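You operate a simulated robot arm through the tools that you are given. There is no shell and no other tool. Be economical: measure what you need, move in short steps, check, and stop when the job is done.

You run a simulated robot arm. Do the job below in one go: nothing can be reset, and whatever is moved stays where it is left.

JOB
Clamp the dusty block in the jig, brush the dust off and release it.
Fine: use the hand brush while it is clamped and put it back; the block stays in the locked jig; other oval blocks stay. Set down upright: hand brush. What is to be rubbed or washed off counts as gone when no trace of it is left.

Only the result counts: the job must be done as asked and must still hold three seconds after the hand-in. Knocking over, shifting, dropping, spilling or breaking anything else fails it.

ROBOT AND FRAMES
A 6-joint arm with a four-finger gripper, fixed in place. Base frame: the origin is at the foot of the arm, x ahead of it, y to its left, z up; the work surface is at about z = 0.85. Units: m, degrees, N and s.
Its first joint turns from -166.0 to 166.0 degrees. Payload 3.67 kg.
The tool frame sits at the grasp point between the pads (the TCP): z along the fingers, y along the line on which they close. The tips reach 0.028 m beyond it. The gripper opens to 0.112 m. The gripper's body begins 0.073 m behind the TCP.
Orientation is that of the tool frame in the base frame, as a unit quaternion [x, y, z, w]. With the fingers straight down and closing along the base's y, the tool's x points along the base's -x, its y along +y and its z along -z.

CONTROLS
- The arm moves only by the tool play_rows. Its argument "moves" is text: rows parted by semicolons, each of 7 numbers parted by spaces: the turn, a rotation vector about the base's x, y, z in units of 6 degrees (1.0 is 6 degrees), then the shift along the base's x, y, z in units of 40 mm (1.0 is 40 mm), then the opening, from 0 (shut) to 1 (fully open). In form: rx ry rz dx dy dz fingers; .... A call has 1 to 12 rows; each row shifts and turns the commanded pose from where the row before left it. A call with a number of a shift or a turn outside -1 to 1 is refused whole. Each row takes 0.2 s and may step no farther than 0.05 m and 8.6 degrees from the row before; otherwise, or with a gripper value out of range, the whole call is refused. Where a pose cannot be reached the arm comes as near as it can. A force on the tool above 40 N (or 10 N above the force at the start of the call, whichever is more), or a blocked arm, ends the call early, and 0.2 s more pass. Each finger halts on what it meets, pressing with about 42 N; the grip force reading is that of the motor and also rises with nothing between the fingers. The clock runs only during rows and for 0.2 s after the last one: add rows that do not move to give the fingers time. It gives the time, the measured TCP pose, the force on the tool (base axes), the opening and the grip force at its end, in the units of the frame above (readings bear some noise), with the torque about the TCP (base axes, N m) and any sound that the robot's microphone picked up.
- Cameras (640 x 400 px; columns grow to the right, rows downward): "scene" is fixed at [0.3998, 0.6514, 1.4461]; the picture's right is [-0.93, 0.38, 0.00], its down [0.31, 0.76, -0.56] and it looks along [-0.21, -0.52, -0.83] (base axes); focal length 214 px, centre (320, 200). "wrist" rides on the gripper at [0.06, -0.018, -0.104] in the tool frame; the picture's right is [0.29, 0.96, 0.00], its down [-0.80, 0.24, -0.55] and it looks along [-0.53, 0.16, 0.83] (tool axes); focal length 234 px, centre (320, 200). There is no depth. A picture from a camera that has moved, and an enlarged one, comes with that camera's place and axes in the base frame and with its lens.
- get_image(camera): a new picture of that camera. The clock stands still meanwhile.
- zoom(camera, box): a new picture of the part [left, top, right, bottom] of that camera's present view, enlarged. The clock stands still meanwhile.
- hand_in(): hands the job in; it is judged then, once.

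Work in short steps. Places have to be worked out from the pictures, the camera data and where the tool is seen: move nearer, look again, correct. Check each grasp and each placing, and mend what went wrong. You have 120 turns and 76 pictures in all, those below and enlarged ones among them. Open the gripper and draw the arm clear of the work before you hand the job in, unless the task says otherwise; then end with one line.

The tools are called after ">>>" as a command line: name --argument value ..., lists and objects as JSON in quotes. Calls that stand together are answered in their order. play_rows: Moves the arm, as the interface text tells. Its arguments: {"type":"object","properties":{"moves":{"type":"string"}},"required":["moves"]} The other tools are called the same way: get_image (camera) takes a picture; zoom (camera, box) takes an enlarged picture of a part of a camera's view; hand_in () hands the job in.

At the start:

```text
clock: 0.0
tcp_pos: [0.2132, 0.5271, 1.1572]
orientation: [-0.001, 1.0, 0.001, -0.001]
wrist_force: [-0.4, 0.1, -0.5]
moment: [0.0, -0.01, 0.0]
gripper_width: 0.112
grip_force: 0.0
```

scene: 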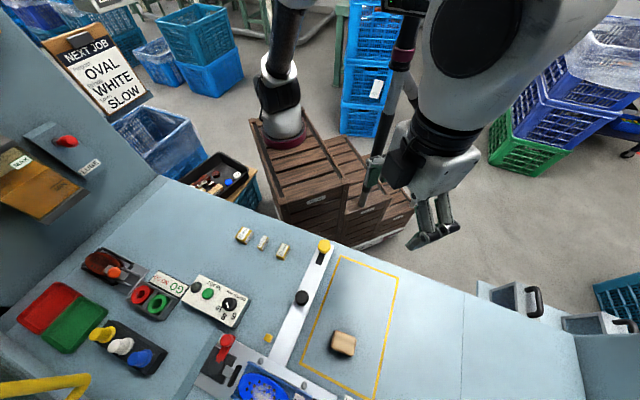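
wrist: 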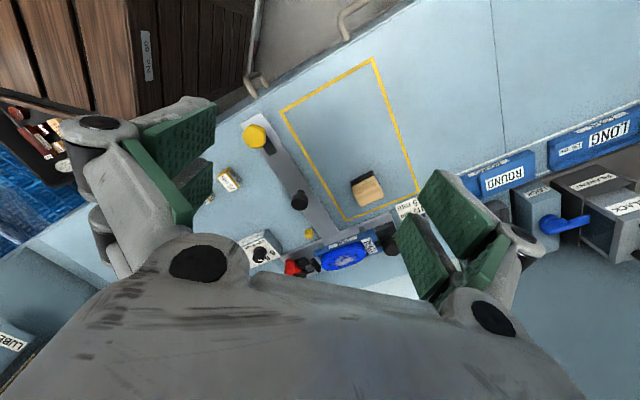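

The scene is cluttered; I look closer at the work surface before moving.

>>> zoom --camera "scene" --box '[180, 220, 420, 400]'

>>> zoom --camera "scene" --box '[0, 220, 260, 400]'

>>> zoom --camera "wrist" --box '[200, 80, 460, 300]'

>>> zoom --camera "scene" --box '[0, 0, 260, 220]'

```text
2.22 times, centred on (300, 310) of scene
camera zoom: at [0.3998, 0.6514, 1.4461], right [-0.93, 0.38, 0.0], down [0.31, 0.76, -0.56], along [-0.21, -0.52, -0.83], focal length 477 px, centre (364, -44)
```

zoom: 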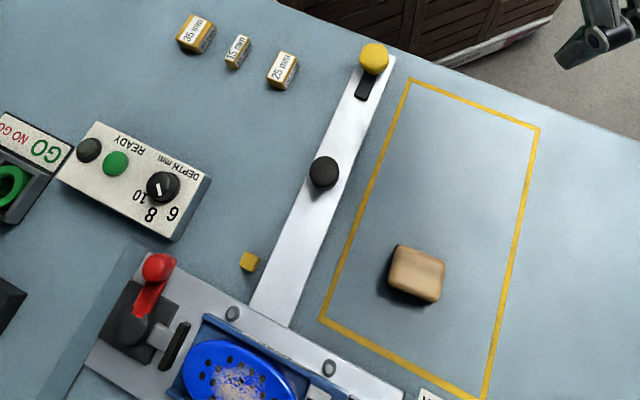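

```text
2.22 times, centred on (130, 310) of scene
camera zoom: at [0.3998, 0.6514, 1.4461], right [-0.93, 0.38, 0.0], down [0.31, 0.76, -0.56], along [-0.21, -0.52, -0.83], focal length 477 px, centre (742, -44)
```

zoom: 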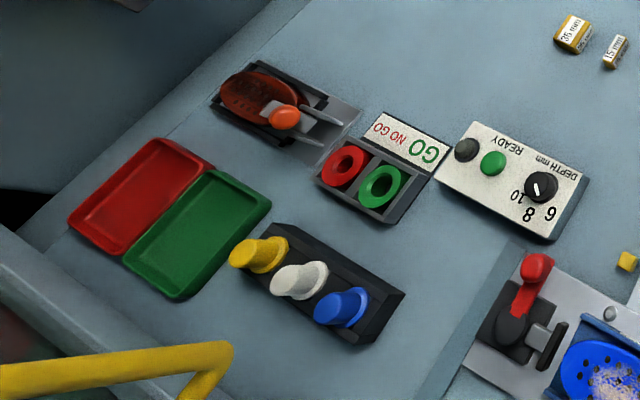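

```text
1.82 times, centred on (330, 190) of wrist
camera zoom: at [0.1537, 0.5078, 1.2626], right [-0.29, 0.96, 0.0], down [0.8, 0.24, 0.55], along [0.53, 0.16, -0.83], focal length 426 px, centre (302, 218)
```

zoom: 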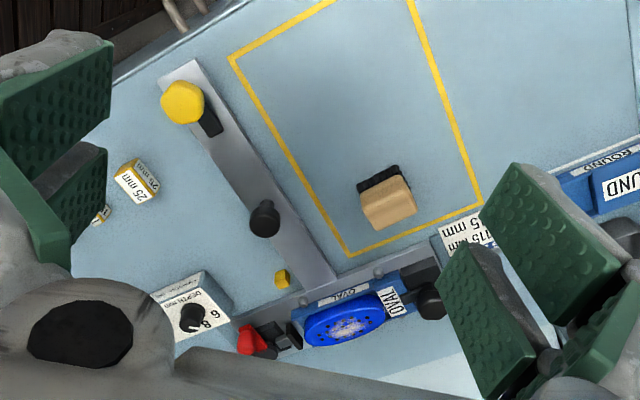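

```text
1.82 times, centred on (130, 110) of scene
camera zoom: at [0.3998, 0.6514, 1.4461], right [-0.93, 0.38, 0.0], down [0.31, 0.76, -0.56], along [-0.21, -0.52, -0.83], focal length 390 px, centre (666, 364)
```

zoom: 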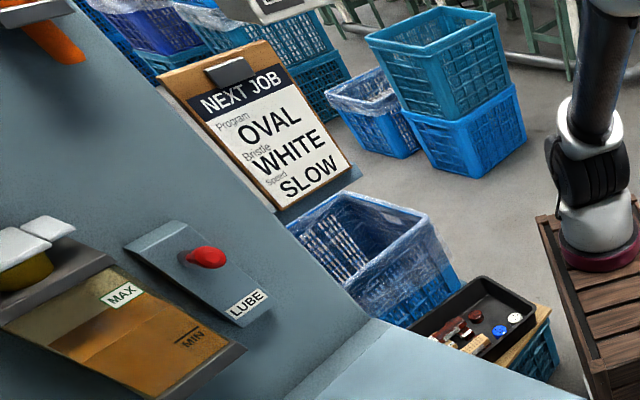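

The dusty blue block lies in the OVAL jig near (0.53, 0.67), the red clamp lever near (0.58, 0.58), and the brush near (0.35, 0.665). I move nearer to view the jig from the wrist.

>>> play_rows --moves "0 0 0 0.95 0.42 -0.35 1;0 0 0 0.95 0.42 -0.35 1;0 0 0 0.95 0.42 -0.35 1;0 0 0 0.95 0.42 -0.35 1;0 0 0 0.95 0.42 -0.35 1;0 0 0 0 0 0 1"

>>> get_image --camera "wrist"

>>> get_image --camera "scene"

```text
clock: 1.4
tcp_pos: [0.4029, 0.6098, 1.0882]
orientation: [-0.002, 1.0, 0.001, -0.001]
wrist_force: [-0.3, -0.8, -0.4]
moment: [-0.01, -0.04, 0.04]
gripper_width: 0.1121
grip_force: 0.0
```

```text
69 pictures are left
camera wrist: at [0.3438, 0.5918, 1.1923], right [-0.29, 0.96, 0.0], down [0.8, 0.24, 0.55], along [0.53, 0.16, -0.83], focal length 234 px, centre (320, 200)
```

wrist: 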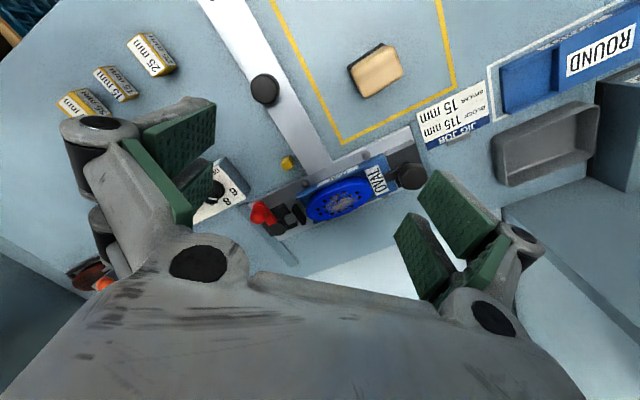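

```text
68 pictures are left
```

scene: 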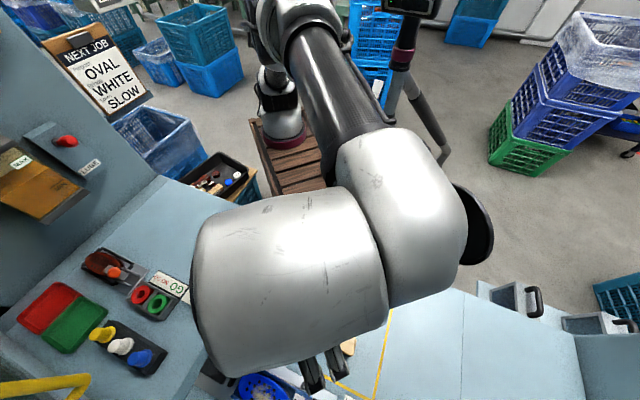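

>>> zoom --camera "wrist" --box '[200, 130, 520, 280]'

>>> zoom --camera "wrist" --box '[230, 20, 430, 150]'

```text
2.00 times, centred on (360, 205) of wrist
camera zoom: at [0.3438, 0.5918, 1.1923], right [-0.29, 0.96, 0.0], down [0.8, 0.24, 0.55], along [0.53, 0.16, -0.83], focal length 468 px, centre (240, 190)
```

zoom: 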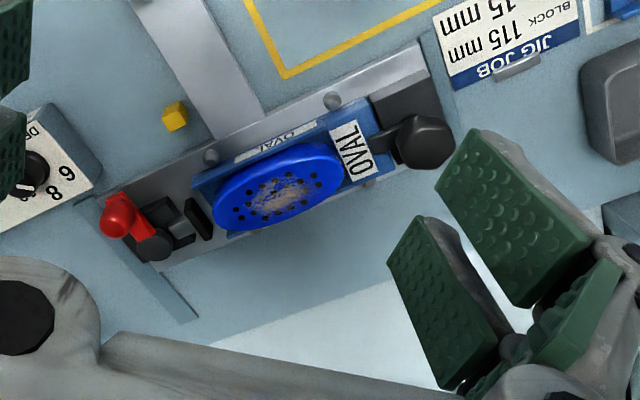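

```text
3.08 times, centred on (330, 85) of wrist
camera zoom: at [0.3438, 0.5918, 1.1923], right [-0.29, 0.96, 0.0], down [0.8, 0.24, 0.55], along [0.53, 0.16, -0.83], focal length 720 px, centre (289, 554)
```

zoom: 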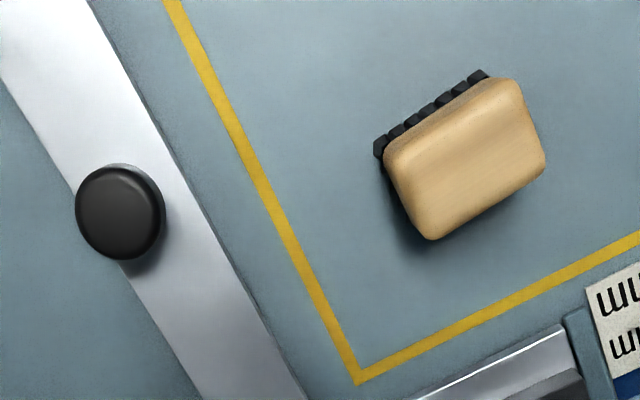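

The lever seems to be a handle lying horizontally around (0.586,0.56,0.885), pivot around (0.608,0.595). I move closer to understand how it swings.

>>> play_rows --moves "0 0 0 0.73 -0.31 -0.55 1;0 0 0 0.73 -0.31 -0.55 1;0 0 0 0.73 -0.31 -0.55 1;0 0 0 0.73 -0.31 -0.55 1;0 0 0 0 0 0 1"

>>> get_image --camera "wrist"

>>> zoom --camera "wrist" --box '[220, 100, 480, 260]'

```text
clock: 2.6
tcp_pos: [0.5207, 0.5606, 1.0006]
orientation: [-0.001, 1.0, 0.001, -0.001]
wrist_force: [-0.1, -0.2, 0.3]
moment: [-0.01, 0.0, -0.02]
gripper_width: 0.1117
grip_force: 0.1
```

```text
65 pictures are left
camera wrist: at [0.4601, 0.5417, 1.1046], right [-0.29, 0.96, 0.0], down [0.8, 0.24, 0.55], along [0.53, 0.16, -0.83], focal length 234 px, centre (320, 200)
```

wrist: 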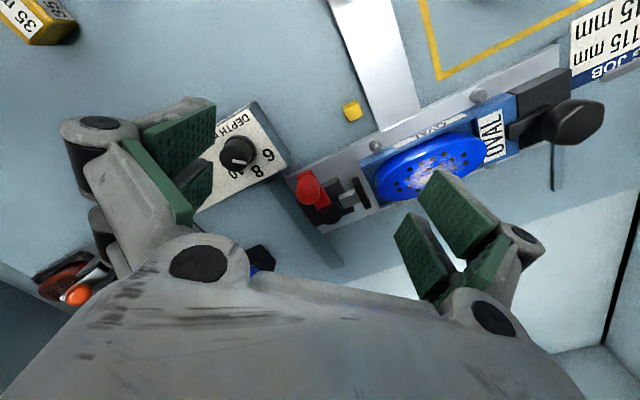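

```text
2.46 times, centred on (350, 180) of wrist
camera zoom: at [0.4601, 0.5417, 1.1046], right [-0.29, 0.96, 0.0], down [0.8, 0.24, 0.55], along [0.53, 0.16, -0.83], focal length 576 px, centre (246, 249)
```

zoom: 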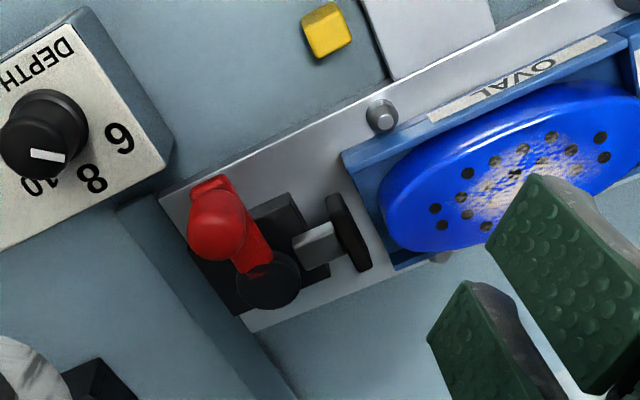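

The lever pivots on a vertical axis near (0.614, 0.599) with a standing knob near (0.582, 0.564). I turn the tool 45° so the fingers close along the jig axis, and move above the knob.

>>> play_rows --moves "0 0 0.94 0.19 0.01 -0.06 0.45;0 0 0.94 0.19 0.01 -0.06 0.45;0 0 0.94 0.19 0.01 -0.06 0.45;0 0 0.94 0.19 0.01 -0.06 0.45;0 0 0.94 0.19 0.01 -0.06 0.45;0 0 0.94 0.19 0.01 -0.06 0.45;0 0 0.94 0.19 0.01 -0.06 0.45;0 0 0.94 0.19 0.01 -0.06 0.45;0 0 0 0 0 0 0.45"

>>> get_image --camera "wrist"

>>> get_image --camera "scene"

```text
clock: 4.6
tcp_pos: [0.5806, 0.5638, 0.98]
orientation: [-0.386, 0.923, 0.001, 0.0]
wrist_force: [0.2, 0.3, -0.1]
moment: [0.03, -0.02, 0.04]
gripper_width: 0.0505
grip_force: 0.0
```

```text
63 pictures are left
camera wrist: at [0.5524, 0.5077, 1.0853], right [-0.88, 0.47, 0.0], down [0.39, 0.74, 0.55], along [0.26, 0.49, -0.83], focal length 234 px, centre (320, 200)
```

wrist: 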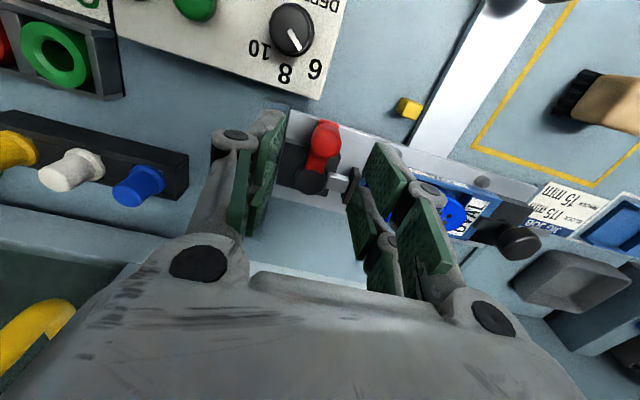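

```text
62 pictures are left
```

scene: 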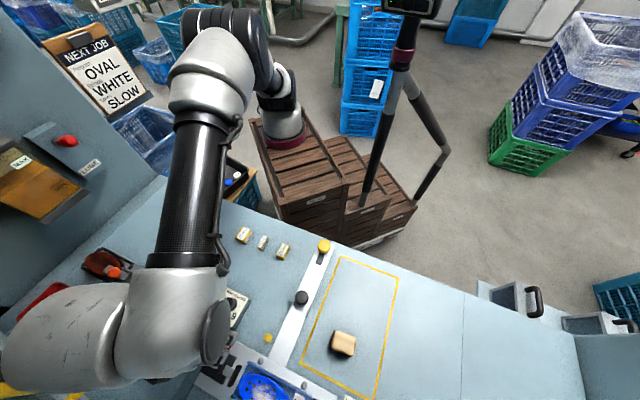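

Knob top measures near (0.578, 0.564), between the fingers. I descend to grip height.

>>> play_rows --moves "0 0 0 -0.03 0 -0.6 0.45;0 0 0 -0.03 0 -0.6 0.45;0 0 0 0 0 -0.5 0.45;0 0 0 0 0 0 0.45"

>>> get_image --camera "wrist"

```text
clock: 5.6
tcp_pos: [0.5775, 0.5622, 0.9139]
orientation: [-0.385, 0.923, 0.001, -0.001]
wrist_force: [0.0, 0.4, 0.3]
moment: [0.01, 0.01, 0.01]
gripper_width: 0.0503
grip_force: 0.1
```

```text
61 pictures are left
camera wrist: at [0.5496, 0.5078, 1.0182], right [-0.88, 0.47, 0.0], down [0.39, 0.74, 0.55], along [0.26, 0.49, -0.83], focal length 234 px, centre (320, 200)
```

wrist: 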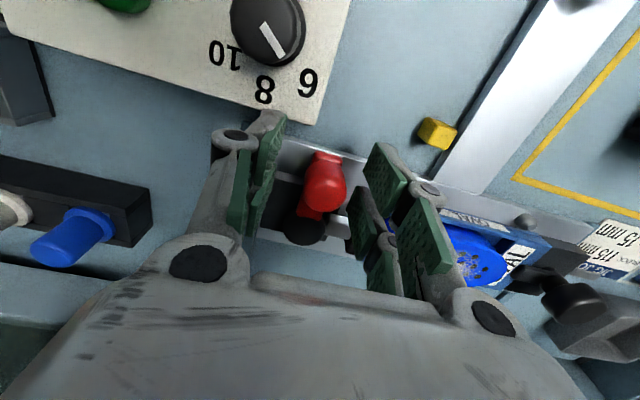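

Knob centre refines to about (0.580, 0.569). I shift slightly, lower a bit and close on it.

>>> play_rows --moves "0 0 0 0.06 0.17 -0.2 0.45;0 0 0 0 0 0 0.3;0 0 0 0 0 0 0.1;0 0 0 0 0 0 0;0 0 0 0 0 0 0"

>>> get_image --camera "wrist"

```text
clock: 6.8
tcp_pos: [0.5811, 0.5705, 0.9056]
orientation: [-0.383, 0.924, 0.0, -0.001]
wrist_force: [5.7, -3.4, -2.2]
moment: [0.11, -0.14, -0.01]
gripper_width: 0.0212
grip_force: 44.8
```

```text
60 pictures are left
camera wrist: at [0.5525, 0.5148, 1.0105], right [-0.88, 0.47, 0.0], down [0.39, 0.74, 0.55], along [0.26, 0.49, -0.83], focal length 234 px, centre (320, 200)
```

wrist: 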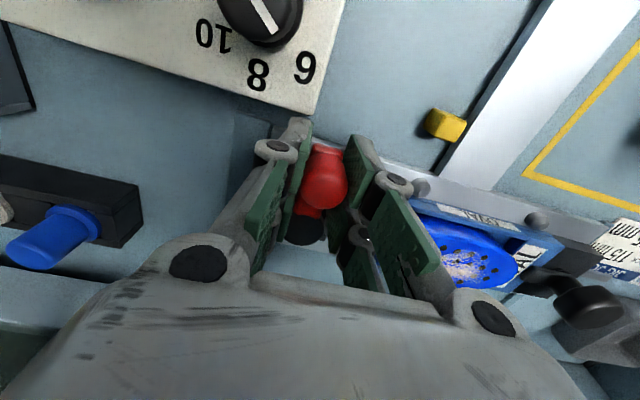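

The knob is gripped (21 mm). I test a small swing toward the block (clockwise) and read the force.

>>> play_rows --moves "0 0 -0.87 -0.066 0.075 0 0;0 0 -0.87 -0.059 0.081 0 0"

```text
clock: 7.4
tcp_pos: [0.5809, 0.5717, 0.9057]
orientation: [-0.308, 0.951, -0.004, 0.0]
wrist_force: [13.2, -14.5, 2.4]
moment: [0.42, 0.03, 1.35]
gripper_width: 0.0239
grip_force: 44.9
stopped in row 2: the force on the tool passed its limit at 45 N (the readings are from after the stop); the commanded pose is now the measured one
```

Blocked that way (45 N, no motion), so that's the end stop. I swing the opposite way, undoing the turn.

>>> play_rows --moves "0 0 0.8 0 -0.02 0 0;0 0 0.8 0.066 -0.075 0 0;0 0 0.87 0.066 -0.075 0 0"

```text
clock: 8.2
tcp_pos: [0.5845, 0.5675, 0.9062]
orientation: [-0.429, 0.903, -0.001, -0.001]
wrist_force: [-1.2, -0.4, -5.7]
moment: [-0.02, 0.11, 0.04]
gripper_width: 0.0211
grip_force: 44.9
```

It moves freely that way. I follow the arc about the pivot in 6° steps.

>>> play_rows --moves "0 0 1 0.09 -0.07 0 0;0 0 1 0.095 -0.065 0 0;0 0 1 0.098 -0.053 0 0;0 0 1 0.105 -0.043 0 0"

>>> get_image --camera "wrist"

```text
clock: 9.2
tcp_pos: [0.6009, 0.5588, 0.9072]
orientation: [-0.607, 0.794, -0.001, 0.001]
wrist_force: [-2.9, 18.5, -9.9]
moment: [0.97, -0.22, 0.04]
gripper_width: 0.0214
grip_force: 45.0
```

```text
59 pictures are left
camera wrist: at [0.6024, 0.4958, 1.0105], right [-1.0, -0.03, 0.0], down [-0.02, 0.83, 0.55], along [-0.01, 0.55, -0.83], focal length 234 px, centre (320, 200)
```

wrist: 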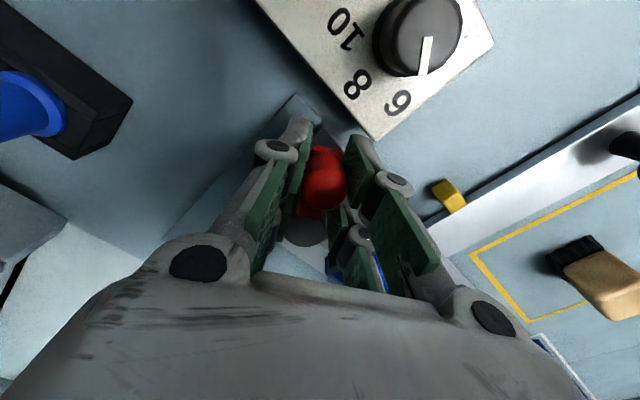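

It's following with some radial pull (18 N toward the pivot); I tighten the radius slightly and continue.

>>> play_rows --moves "0 0 1 0.125 0.02 -0.02 0;0 0 1 0.112 -0.015 -0.02 0;0 0 1 0.112 0 0 0;0 0 1 0.112 0.01 0 0"

```text
clock: 10.2
tcp_pos: [0.6192, 0.5596, 0.907]
orientation: [0.759, -0.651, 0.002, -0.002]
wrist_force: [-0.9, 1.2, 21.4]
moment: [-0.12, 0.09, 0.06]
gripper_width: 0.0212
grip_force: 45.4
```

Smooth so far. I continue the arc to its far end.

>>> play_rows --moves "0 0 1 0.11 0.022 0.02 0;0 0 1 0.107 0.033 0 0;0 0 1 0.102 0.047 0 0;0 0 1 0.095 0.06 0 0"

>>> get_image --camera "wrist"

>>> zoom --camera "scene" --box '[180, 300, 340, 400]'

```text
clock: 11.2
tcp_pos: [0.6348, 0.5653, 0.906]
orientation: [0.878, -0.479, 0.001, -0.003]
wrist_force: [-4.4, 0.7, 22.3]
moment: [-0.31, -0.26, -0.44]
gripper_width: 0.0211
grip_force: 45.3
```

```text
58 pictures are left
camera wrist: at [0.6822, 0.5241, 1.0105], right [-0.65, -0.76, 0.0], down [-0.64, 0.54, 0.55], along [-0.42, 0.36, -0.83], focal length 234 px, centre (320, 200)
```

wrist: 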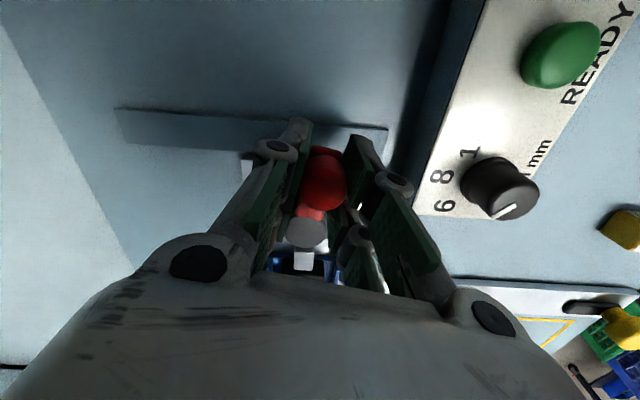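

```text
4.00 times, centred on (260, 350) of scene
camera zoom: at [0.3998, 0.6514, 1.4461], right [-0.93, 0.38, 0.0], down [0.31, 0.76, -0.56], along [-0.21, -0.52, -0.83], focal length 858 px, centre (560, -400)
```

zoom: 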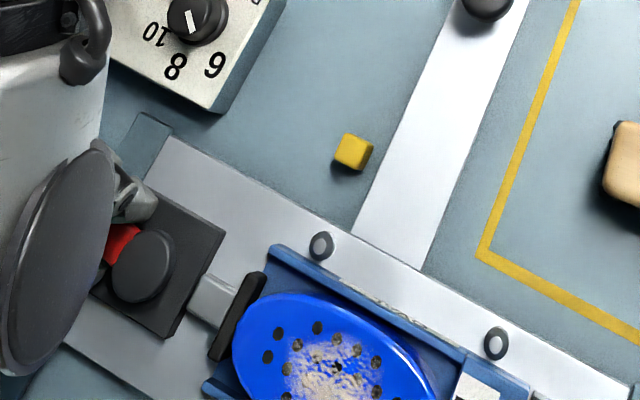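

The pad now touches the block and the lever points straight away from it. I push slightly further to check for the end stop.

>>> play_rows --moves "0 0 0.8 0.07 0.06 0.02 0;0 0 0.8 0.065 0.06 0.02 0"

>>> zoom --camera "scene" --box '[180, 300, 340, 400]'

```text
clock: 11.8
tcp_pos: [0.6409, 0.5697, 0.9063]
orientation: [0.914, -0.405, 0.002, -0.002]
wrist_force: [-0.4, -2.5, 8.2]
moment: [0.78, -0.32, -1.67]
gripper_width: 0.0222
grip_force: 44.8
```

```text
4.00 times, centred on (260, 350) of scene
camera zoom: at [0.3998, 0.6514, 1.4461], right [-0.93, 0.38, 0.0], down [0.31, 0.76, -0.56], along [-0.21, -0.52, -0.83], focal length 858 px, centre (560, -400)
```

zoom: 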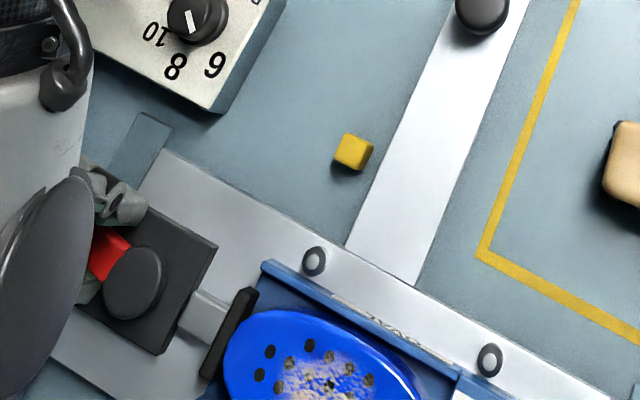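

The jig itself appears to have shifted with my last push (perhaps it runs on the rail). I check the whole picture.

>>> zoom --camera "scene" --box '[180, 220, 420, 400]'

>>> get_image --camera "wrist"

```text
2.22 times, centred on (300, 310) of scene
camera zoom: at [0.3998, 0.6514, 1.4461], right [-0.93, 0.38, 0.0], down [0.31, 0.76, -0.56], along [-0.21, -0.52, -0.83], focal length 477 px, centre (364, -44)
```

zoom: 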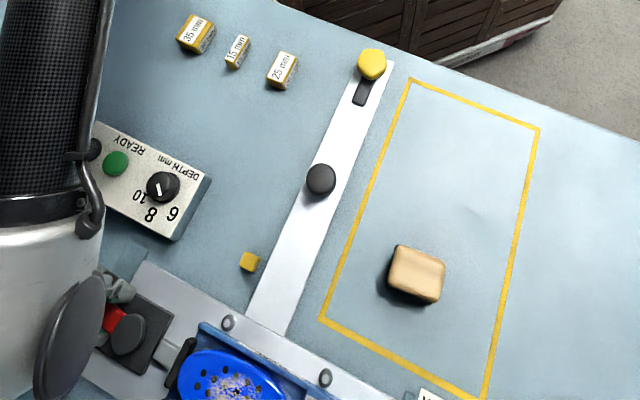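

```text
54 pictures are left
camera wrist: at [0.6944, 0.5366, 1.0102], right [-0.52, -0.86, 0.0], down [-0.71, 0.43, 0.55], along [-0.47, 0.29, -0.83], focal length 234 px, centre (320, 200)
```

wrist: 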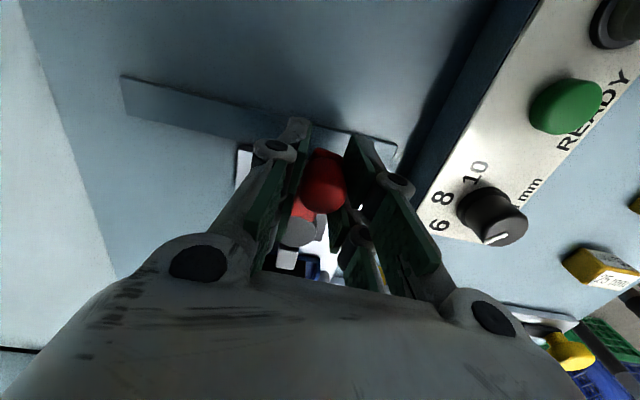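

The whole slide (jig, white rail, knobs) moved about 7 mm away from the arm on the final push. The clamp seems at its end stop. I let go of the lever, rise and inspect.

>>> play_rows --moves "0 0 0 0 0 0 0.2;0 0 0 0 0 0 0.4;0 0 0 0 0 0 0.4;0 0 0 0 0 0.8 0.4;0 0 0 0 0 0.8 0.4;0 0 0 0.3 -0.3 0.8 0.4;0 0 0 0.3 -0.3 0.8 0.4;0 0 0 0 0 0.5 0.4"

>>> get_image --camera "wrist"

>>> zoom --camera "scene" --box '[180, 220, 420, 400]'

```text
clock: 13.6
tcp_pos: [0.663, 0.5449, 1.0541]
orientation: [0.914, -0.405, 0.001, -0.001]
wrist_force: [0.6, 0.8, -0.6]
moment: [0.0, -0.02, -0.02]
gripper_width: 0.0448
grip_force: 0.0
```

```text
53 pictures are left
camera wrist: at [0.7168, 0.5126, 1.1595], right [-0.52, -0.86, 0.0], down [-0.72, 0.43, 0.55], along [-0.47, 0.29, -0.83], focal length 234 px, centre (320, 200)
```

wrist: 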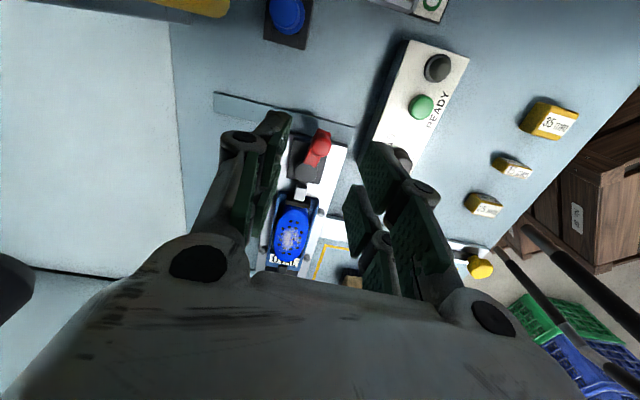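

```text
2.22 times, centred on (300, 310) of scene
camera zoom: at [0.3998, 0.6514, 1.4461], right [-0.93, 0.38, 0.0], down [0.31, 0.76, -0.56], along [-0.21, -0.52, -0.83], focal length 477 px, centre (364, -44)
```

zoom: 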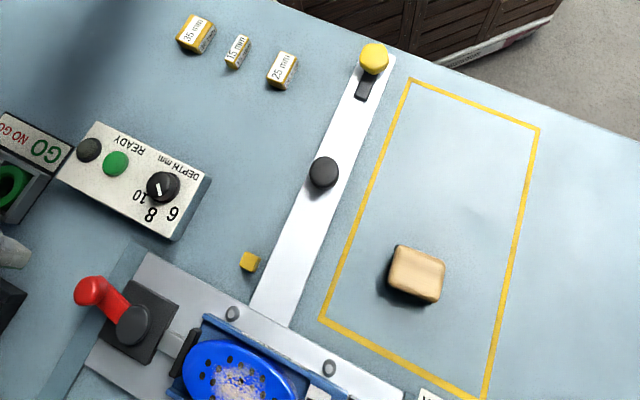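

The slide sprang back to its original place, good. I check that the pad presses the block.

>>> zoom --camera "scene" --box '[200, 320, 328, 400]'

>>> zoom --camera "wrist" --box '[250, 110, 378, 290]'

```text
5.00 times, centred on (264, 360) of scene
camera zoom: at [0.3998, 0.6514, 1.4461], right [-0.93, 0.38, 0.0], down [0.31, 0.76, -0.56], along [-0.21, -0.52, -0.83], focal length 1072 px, centre (600, -600)
```

zoom: 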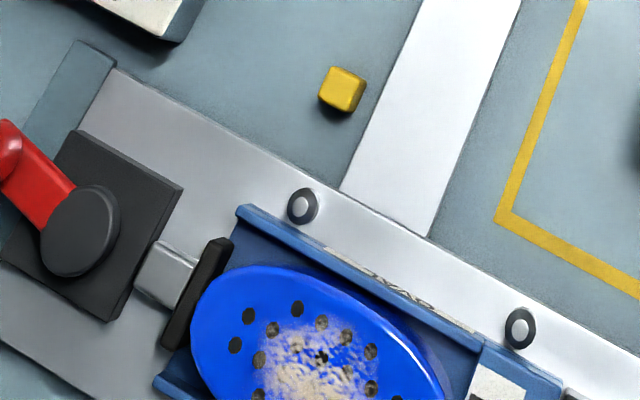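

```text
2.22 times, centred on (314, 200) of wrist
camera zoom: at [0.7168, 0.5126, 1.1595], right [-0.52, -0.86, 0.0], down [-0.72, 0.43, 0.55], along [-0.47, 0.29, -0.83], focal length 520 px, centre (333, 200)
```

zoom: 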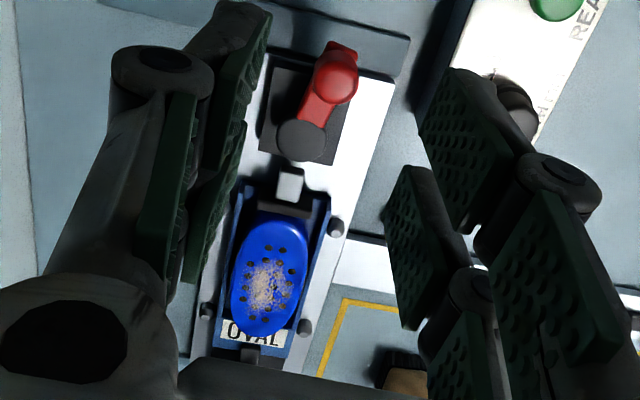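

Clamped: the pad is against the block's end. The brush is about 60 x 40 mm with its long axis roughly along the jig axis, so the present tool turn suits a grip across it. I move above it.

>>> play_rows --moves "0 0 0 -0.94 0.375 -0.05 0.7;0 0 0 -0.94 0.375 -0.05 0.7;0 0 0 -0.94 0.375 -0.05 0.7;0 0 0 -0.94 0.375 -0.05 0.7;0 0 0 -0.94 0.375 -0.05 0.7;0 0 0 -0.94 0.375 -0.05 0.7;0 0 0 -0.94 0.375 -0.05 0.7;0 0 0 -0.94 0.375 -0.05 0.7;0 0 0 0 0 0 0.7"

>>> get_image --camera "wrist"

```text
clock: 15.6
tcp_pos: [0.3651, 0.6632, 1.0374]
orientation: [0.914, -0.405, 0.002, -0.002]
wrist_force: [-0.4, 0.1, 1.4]
moment: [0.0, 0.01, 0.01]
gripper_width: 0.0787
grip_force: 0.0
```

```text
49 pictures are left
camera wrist: at [0.4185, 0.631, 1.1417], right [-0.52, -0.86, 0.0], down [-0.72, 0.43, 0.55], along [-0.47, 0.29, -0.83], focal length 234 px, centre (320, 200)
```

wrist: 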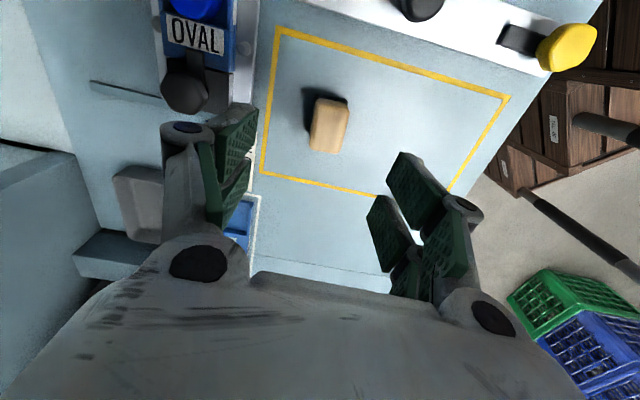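

>>> zoom --camera "wrist" --box '[270, 70, 390, 170]'

>>> zoom --camera "scene" --box '[290, 300, 418, 380]'

```text
4.00 times, centred on (330, 120) of wrist
camera zoom: at [0.4185, 0.631, 1.1417], right [-0.52, -0.86, 0.0], down [-0.72, 0.43, 0.55], along [-0.47, 0.29, -0.83], focal length 937 px, centre (280, 520)
```

zoom: 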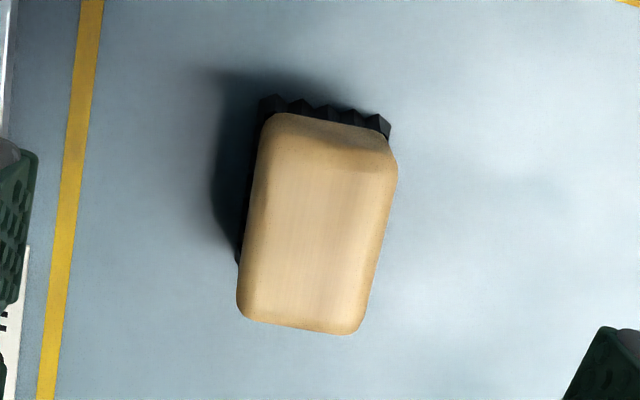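

```text
5.00 times, centred on (354, 340) of scene
camera zoom: at [0.3998, 0.6514, 1.4461], right [-0.93, 0.38, 0.0], down [0.31, 0.76, -0.56], along [-0.21, -0.52, -0.83], focal length 1072 px, centre (150, -500)
```

zoom: 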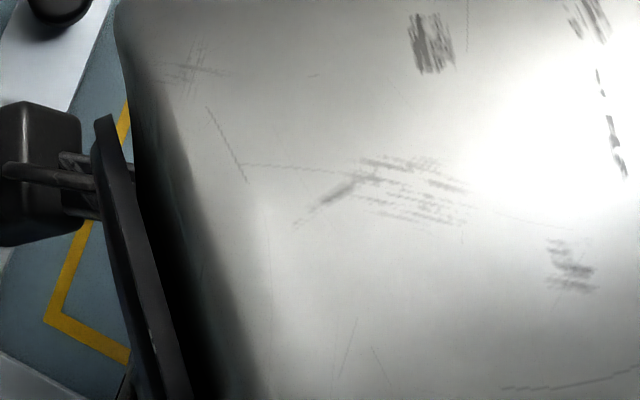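

Brush centre is about (0.352, 0.664), long axis at ~140°. I turn 7° more, centre over it and come down part-way, then check.

>>> play_rows --moves "0 0 0.62 -0.16 0.01 -0.6 0.7;0 0 0.62 -0.16 0.01 -0.6 0.7;0 0 0 0 0 -0.7 0.7;0 0 0 0 0 0 0.7"

>>> get_image --camera "wrist"

>>> get_image --camera "scene"

```text
clock: 16.6
tcp_pos: [0.3533, 0.6665, 0.9613]
orientation: [0.939, -0.344, 0.001, -0.001]
wrist_force: [0.1, -0.6, 0.6]
moment: [-0.02, 0.03, 0.01]
gripper_width: 0.0787
grip_force: 0.0
```

```text
46 pictures are left
camera wrist: at [0.41, 0.6419, 1.0663], right [-0.4, -0.92, 0.0], down [-0.76, 0.33, 0.55], along [-0.51, 0.22, -0.83], focal length 234 px, centre (320, 200)
```

wrist: 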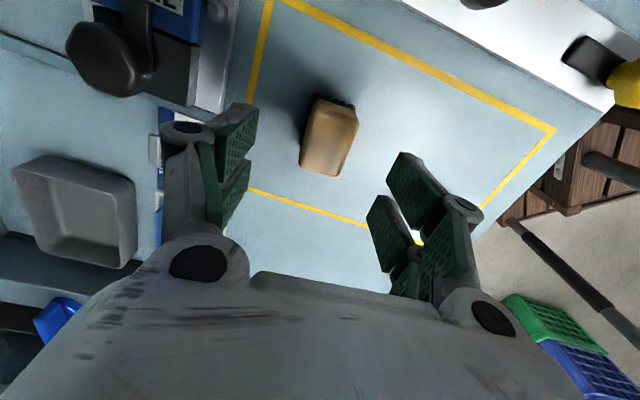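

```text
45 pictures are left
```

scene: 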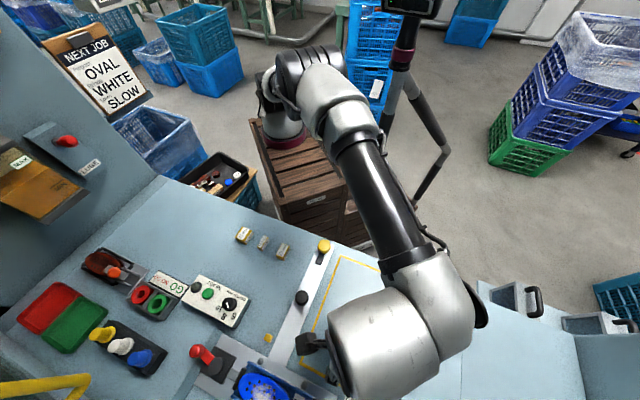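

>>> zoom --camera "wrist" --box '[280, 80, 376, 190]'

```text
3.64 times, centred on (328, 135) of wrist
camera zoom: at [0.41, 0.6419, 1.0663], right [-0.4, -0.92, 0.0], down [-0.76, 0.33, 0.55], along [-0.51, 0.22, -0.83], focal length 852 px, centre (291, 436)
```

zoom: 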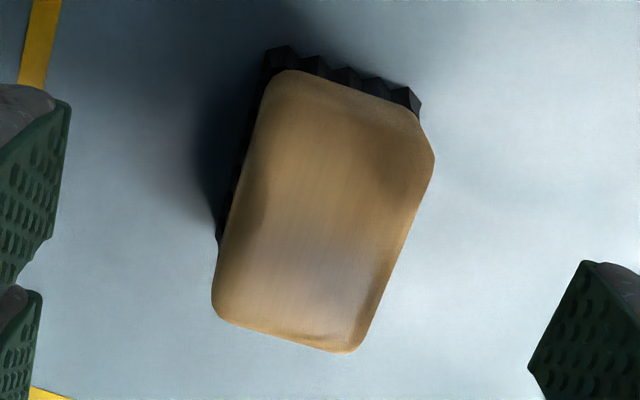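

Refined: centre (0.348, 0.664), axis ~143°, wood from z≈0.87 to 0.895. I descend to z 0.892 and close.

>>> play_rows --moves "0 0 0.5 -0.13 -0.06 -0.6 0.7;0 0 0 0 0 -0.6 0.7;0 0 0 0 0 -0.53 0.7;0 0 0 0 0 0 0.5;0 0 0 0 0 0 0.3;0 0 0 0 0 0 0.2;0 0 0 0 0 0 0.2"

>>> get_image --camera "wrist"

```text
clock: 18.2
tcp_pos: [0.347, 0.6642, 0.8927]
orientation: [0.948, -0.319, 0.001, -0.001]
wrist_force: [-1.2, 0.7, 0.8]
moment: [0.03, 0.0, 0.0]
gripper_width: 0.0355
grip_force: 41.8
```

```text
43 pictures are left
camera wrist: at [0.405, 0.6419, 0.9972], right [-0.35, -0.94, 0.0], down [-0.78, 0.29, 0.55], along [-0.52, 0.2, -0.83], focal length 234 px, centre (320, 200)
```

wrist: 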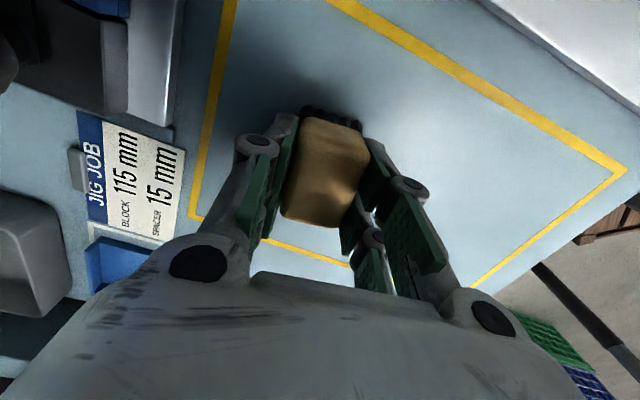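

The brush is held with bristle tips 0.043 m below the TCP. I lift it and carry it above the dust at (0.529, 0.679).

>>> play_rows --moves "0 0 0 0 0 0.9 0.1;0 0 0 0 0 0.9 0.1;0 0 0 0 0 0.9 0.1;0 0 0 0.91 0.075 0 0.1;0 0 0 0.91 0.075 0 0.1;0 0 0 0.91 0.075 0 0.1;0 0 0 0.91 0.075 0 0.1;0 0 0 0.91 0.075 0 0.1;0 0 0 0 0 0 0.1"

>>> get_image --camera "wrist"

>>> get_image --camera "scene"

```text
clock: 20.2
tcp_pos: [0.5245, 0.66, 0.9966]
orientation: [0.947, -0.32, 0.001, -0.001]
wrist_force: [-0.7, 0.3, -0.1]
moment: [0.02, -0.01, -0.01]
gripper_width: 0.0353
grip_force: 42.2
out of reach, approached as far as the arm can: row 7, 8
```

```text
42 pictures are left
camera wrist: at [0.5831, 0.6372, 1.1012], right [-0.35, -0.94, 0.0], down [-0.78, 0.29, 0.55], along [-0.52, 0.2, -0.83], focal length 234 px, centre (320, 200)
```

wrist: 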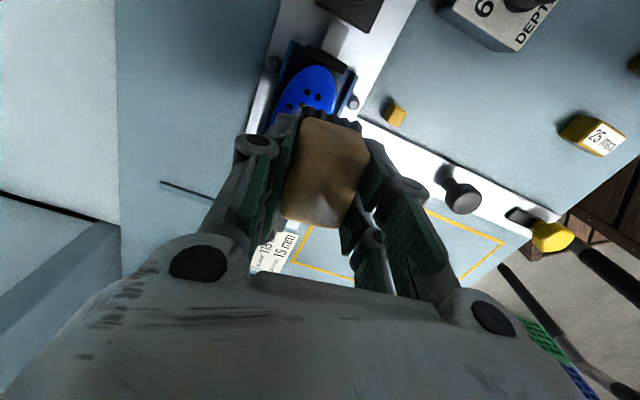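

```text
41 pictures are left
```

scene: 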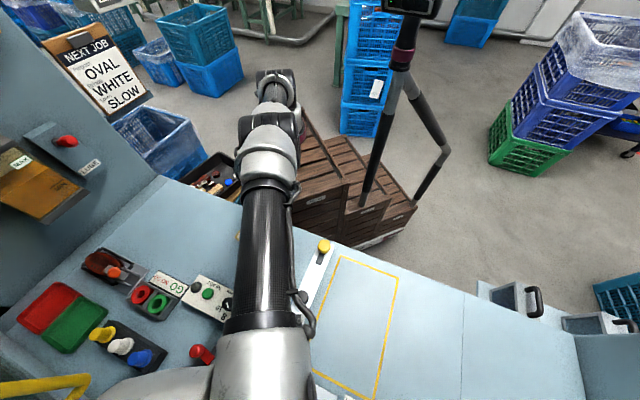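

At this height the reach limit stopped it slightly short; lower it should reach. I descend to just above the block and finish the shift.

>>> play_rows --moves "0 0 0 0 0 -0.65 0.1;0 0 0 0 0 -0.55 0.1;0 0 0 0.11 0.4 0 0.1;0 0 0 0 0 0 0.1"

>>> get_image --camera "wrist"

```text
clock: 21.2
tcp_pos: [0.5256, 0.6692, 0.9467]
orientation: [0.947, -0.32, 0.001, -0.002]
wrist_force: [-0.3, 0.0, -0.7]
moment: [0.04, 0.01, 0.01]
gripper_width: 0.0352
grip_force: 42.0
out of reach, approached as far as the arm can: row 3
```

```text
40 pictures are left
camera wrist: at [0.5841, 0.6465, 1.0517], right [-0.35, -0.94, 0.0], down [-0.78, 0.29, 0.55], along [-0.52, 0.2, -0.83], focal length 234 px, centre (320, 200)
```

wrist: 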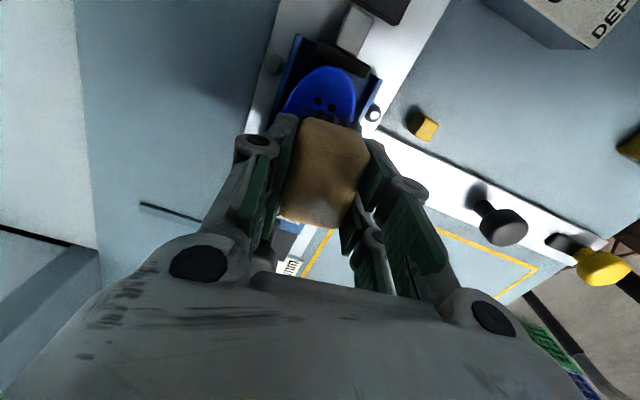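

The arm stops short though a larger radius was reached before with a smaller turn. I turn the tool back 8° (aligning with the jig) and retry the shift.

>>> play_rows --moves "0 0 -0.65 0 0 0 0.1;0 0 -0.65 0 0 0 0.1;0 0 0 0.08 0.25 0 0.1;0 0 0 0 0 0 0.1"

```text
clock: 22.2
tcp_pos: [0.5268, 0.6684, 0.9474]
orientation: [0.924, -0.383, 0.002, -0.001]
wrist_force: [-0.3, 0.3, -0.6]
moment: [0.01, -0.01, -0.01]
gripper_width: 0.0351
grip_force: 41.9
out of reach, approached as far as the arm can: row 3
```

Same limit. I test whether reach grows lower down: descend 12 mm with the outward shift.

>>> play_rows --moves "0 0 0 0 0 -0.3 0.1;0 0 0 0.08 0.2 0 0.1;0 0 0 0 0 0 0.1"

```text
clock: 23.0
tcp_pos: [0.5275, 0.6705, 0.9367]
orientation: [0.924, -0.383, 0.001, -0.003]
wrist_force: [-2.1, -1.5, 15.6]
moment: [-0.08, 0.05, -0.03]
gripper_width: 0.0355
grip_force: 42.0
out of reach, approached as far as the arm can: row 2
```

Contact now (15 N): block top ≈ 0.894. I stroke back and forth along the jig axis.

>>> play_rows --moves "0 0 0 -0.3 0.3 0 0.1;0 0 0 -0.2 0.2 0 0.1;0 0 0 0.4 -0.4 0 0.1;0 0 0 0.4 -0.4 0 0.1;0 0 0 -0.4 0.4 0 0.1;0 0 0 -0.4 0.4 0 0.1;0 0 0 0.4 -0.4 0 0.1;0 0 0 0.4 -0.4 0 0.1;0 0 0 -0.3 0.3 0 0.1"

>>> get_image --camera "wrist"

```text
clock: 25.0
tcp_pos: [0.5276, 0.6538, 0.9347]
orientation: [0.923, -0.384, 0.003, -0.003]
wrist_force: [5.3, -5.7, 33.0]
moment: [-0.07, -0.15, 0.03]
gripper_width: 0.0354
grip_force: 41.9
out of reach, approached as far as the arm can: row 1, 2, 3, 4, 5, 6
```

```text
39 pictures are left
camera wrist: at [0.5818, 0.623, 1.0402], right [-0.48, -0.88, -0.01], down [-0.73, 0.4, 0.55], along [-0.48, 0.27, -0.83], focal length 234 px, centre (320, 200)
```

wrist: 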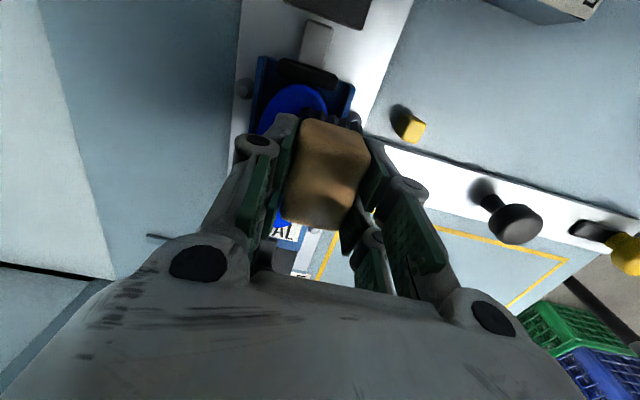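

Reach limit distorted the strokes. I lift and draw back to see the dust state.

>>> play_rows --moves "0 0 0 0 0 0.6 0.1;0 0 0 0 0 0.8 0.1;0 0 0 0.8 -0.8 0.2 0.1;0 0 0 0.8 -0.8 0.2 0.1;0 0 0 0.8 -0.8 0.2 0.1;0 0 0 0 0 0 0.1"

>>> get_image --camera "wrist"

>>> zoom --camera "scene" --box '[190, 310, 334, 400]'

```text
clock: 26.4
tcp_pos: [0.6235, 0.5615, 1.0139]
orientation: [0.923, -0.384, 0.002, -0.001]
wrist_force: [0.6, -0.7, -0.9]
moment: [0.03, -0.01, 0.0]
gripper_width: 0.0356
grip_force: 41.6
```

```text
38 pictures are left
camera wrist: at [0.6786, 0.531, 1.1186], right [-0.48, -0.88, 0.0], down [-0.73, 0.39, 0.55], along [-0.48, 0.26, -0.83], focal length 234 px, centre (320, 200)
```

wrist: 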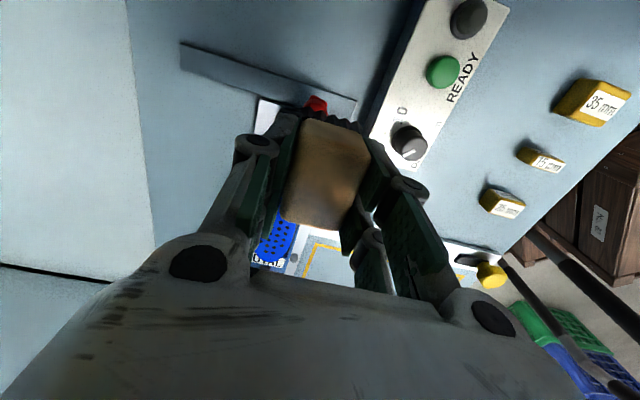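

```text
4.44 times, centred on (262, 355) of scene
camera zoom: at [0.3998, 0.6514, 1.4461], right [-0.93, 0.38, 0.0], down [0.31, 0.76, -0.56], along [-0.21, -0.52, -0.83], focal length 953 px, centre (578, -489)
```

zoom: 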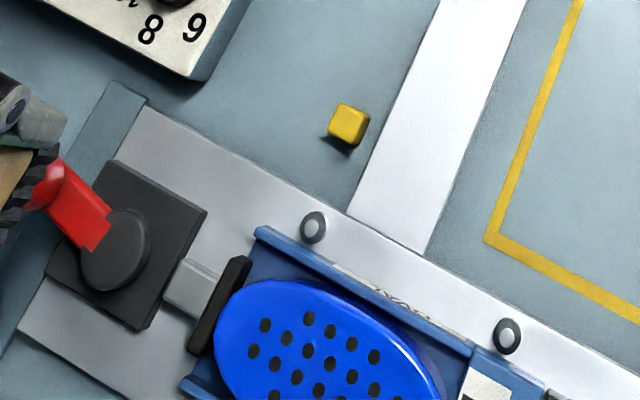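

Most dust looks gone. I check the part cut off by the scene camera using the wrist view.

>>> zoom --camera "wrist" --box '[230, 200, 310, 280]'

>>> zoom --camera "scene" --box '[230, 360, 294, 400]'

```text
5.00 times, centred on (270, 240) of wrist
camera zoom: at [0.6786, 0.531, 1.1186], right [-0.48, -0.88, 0.0], down [-0.73, 0.39, 0.55], along [-0.48, 0.26, -0.83], focal length 1171 px, centre (570, 0)
```

zoom: 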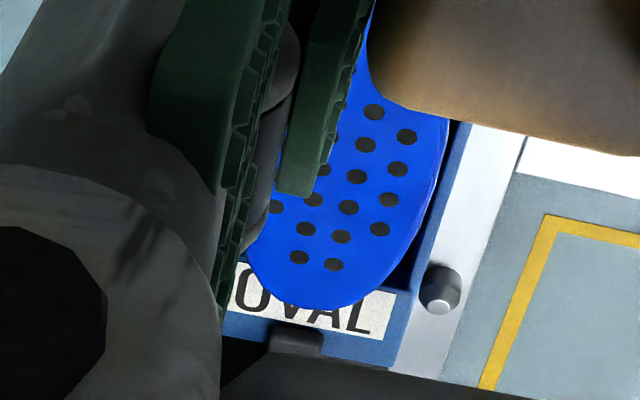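

```text
10.00 times, centred on (262, 380) of scene
camera zoom: at [0.3998, 0.6514, 1.4461], right [-0.93, 0.38, 0.0], down [0.31, 0.76, -0.56], along [-0.21, -0.52, -0.83], focal length 2145 px, centre (900, -1600)
```

zoom: 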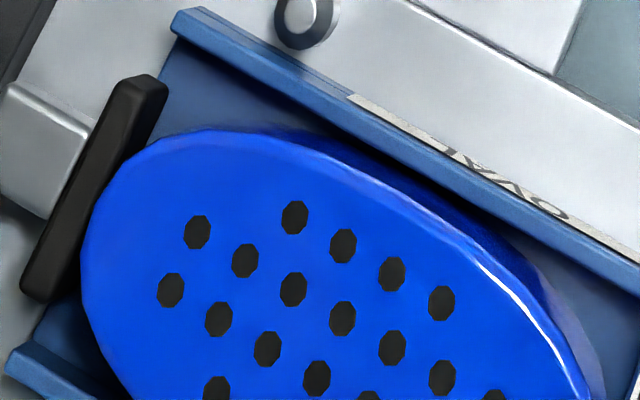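

All visible area is clean; one edge is hidden by the fingers. On the way back to the brush's spot I stop where the block shows at the top of the wrist view.

>>> play_rows --moves "0 0 0 -0.87 0.49 0.08 0.1;0 0 0 -0.87 0.49 0.08 0.1;0 0 0 -0.87 0.49 0.08 0.1;0 0 0 -0.87 0.49 0.08 0.1;0 0 0 -0.87 0.49 0.08 0.1;0 0 0 0 0 0 0.1"

>>> zoom --camera "wrist" --box '[180, 0, 340, 110]'

```text
clock: 27.8
tcp_pos: [0.4469, 0.6603, 1.0267]
orientation: [0.923, -0.384, 0.001, -0.002]
wrist_force: [0.3, -0.3, -1.2]
moment: [-0.01, 0.02, -0.03]
gripper_width: 0.0352
grip_force: 42.3
```

```text
3.64 times, centred on (260, 55) of wrist
camera zoom: at [0.5023, 0.6306, 1.1318], right [-0.48, -0.88, 0.0], down [-0.73, 0.39, 0.55], along [-0.48, 0.26, -0.83], focal length 852 px, centre (538, 727)
```

zoom: 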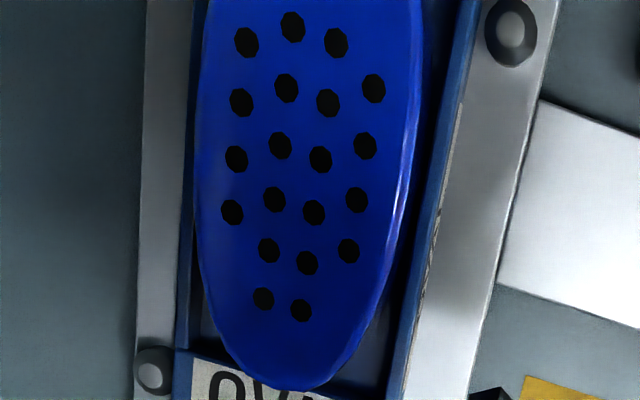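

The block is fully clean. I return the brush to where it came from (0.347, 0.664), with its original turn.

>>> play_rows --moves "0 0 0.43 -0.83 0.03 0 0.1;0 0 0.43 -0.83 0.03 0 0.1;0 0 0.43 -0.83 0.03 0 0.1;0 0 0 0 0 -0.9 0.1;0 0 0 0 0 -0.9 0.1;0 0 0 0 0 -0.9 0.1;0 0 0 0 0 -0.35 0.1;0 0 0 0 0 0 0.1"

>>> get_image --camera "wrist"

```text
clock: 29.6
tcp_pos: [0.3469, 0.6609, 0.9054]
orientation: [0.947, -0.32, 0.002, -0.002]
wrist_force: [-0.2, 0.3, -0.9]
moment: [-0.01, 0.01, 0.01]
gripper_width: 0.0352
grip_force: 41.9
```

```text
33 pictures are left
camera wrist: at [0.4058, 0.6388, 1.0103], right [-0.35, -0.94, 0.0], down [-0.78, 0.29, 0.55], along [-0.52, 0.2, -0.83], focal length 234 px, centre (320, 200)
```

wrist: 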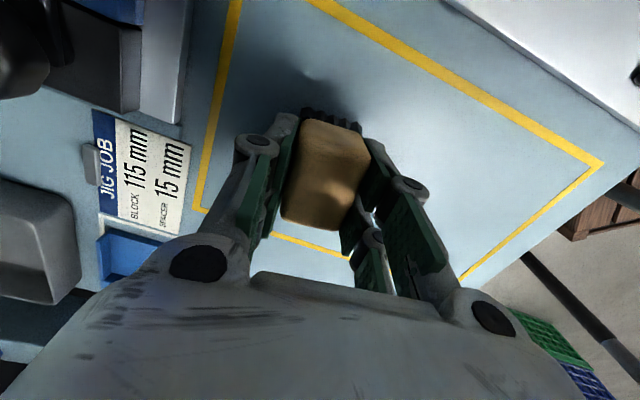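

About 12 mm above the set-down height; I lower gently and watch the force.

>>> play_rows --moves "0 0 0 0 0.08 -0.1 0.1;0 0 0 0 0 -0.1 0.1;0 0 0 0 0 -0.08 0.1;0 0 0 0 0 0 0.1"

```text
clock: 30.6
tcp_pos: [0.3477, 0.665, 0.8949]
orientation: [0.947, -0.32, 0.001, -0.002]
wrist_force: [-0.3, -0.4, -1.1]
moment: [-0.02, 0.0, 0.01]
gripper_width: 0.035
grip_force: 42.4
```

>>> play_rows --moves "0 0 0 0 0 -0.03 0.1;0 0 0 0 0 -0.03 0.1;0 0 0 0 0 0 0.1"

```text
clock: 31.4
tcp_pos: [0.3477, 0.6663, 0.8933]
orientation: [0.947, -0.32, 0.001, -0.001]
wrist_force: [1.1, 0.8, -1.9]
moment: [-0.02, -0.01, -0.01]
gripper_width: 0.0354
grip_force: 42.1
```

Nearly at the original 0.8927 with no load yet; a touch lower.

>>> play_rows --moves "0 0 0 0 -0.02 -0.03 0.1;0 0 0 0 0 -0.03 0.1;0 0 0 0 0 0 0.1"

```text
clock: 32.2
tcp_pos: [0.3474, 0.6639, 0.8906]
orientation: [0.947, -0.32, 0.0, -0.002]
wrist_force: [2.0, 0.3, 4.4]
moment: [-0.01, 0.14, -0.03]
gripper_width: 0.0354
grip_force: 42.0
```

Contact with the table (4 N up). I open and rise.

>>> play_rows --moves "0 0 0 0 0 0 0.4;0 0 0 0 0 0 0.6;0 0 0 0 0 0 0.7;0 0 0 0 0 0 0.7;0 0 0 0 0 0.6 0.7;0 0 0 0 0 0.9 0.7;0 0 0 0 0 0.9 0.7;0 0 0 0 0 0.9 0.7;0 0 0 0 0 0 0.7"

>>> get_image --camera "wrist"

```text
clock: 34.2
tcp_pos: [0.345, 0.664, 1.0218]
orientation: [0.947, -0.322, 0.002, -0.001]
wrist_force: [0.7, 0.0, -0.3]
moment: [-0.02, -0.01, 0.0]
gripper_width: 0.0787
grip_force: 0.1
```

```text
32 pictures are left
camera wrist: at [0.4049, 0.641, 1.127], right [-0.35, -0.94, 0.0], down [-0.78, 0.29, 0.55], along [-0.52, 0.2, -0.83], focal length 234 px, centre (320, 200)
```

wrist: 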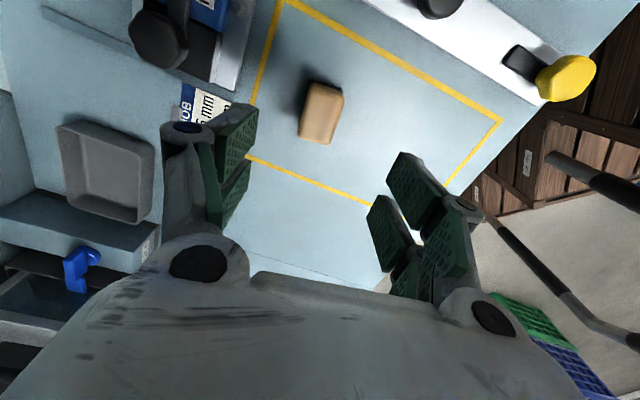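

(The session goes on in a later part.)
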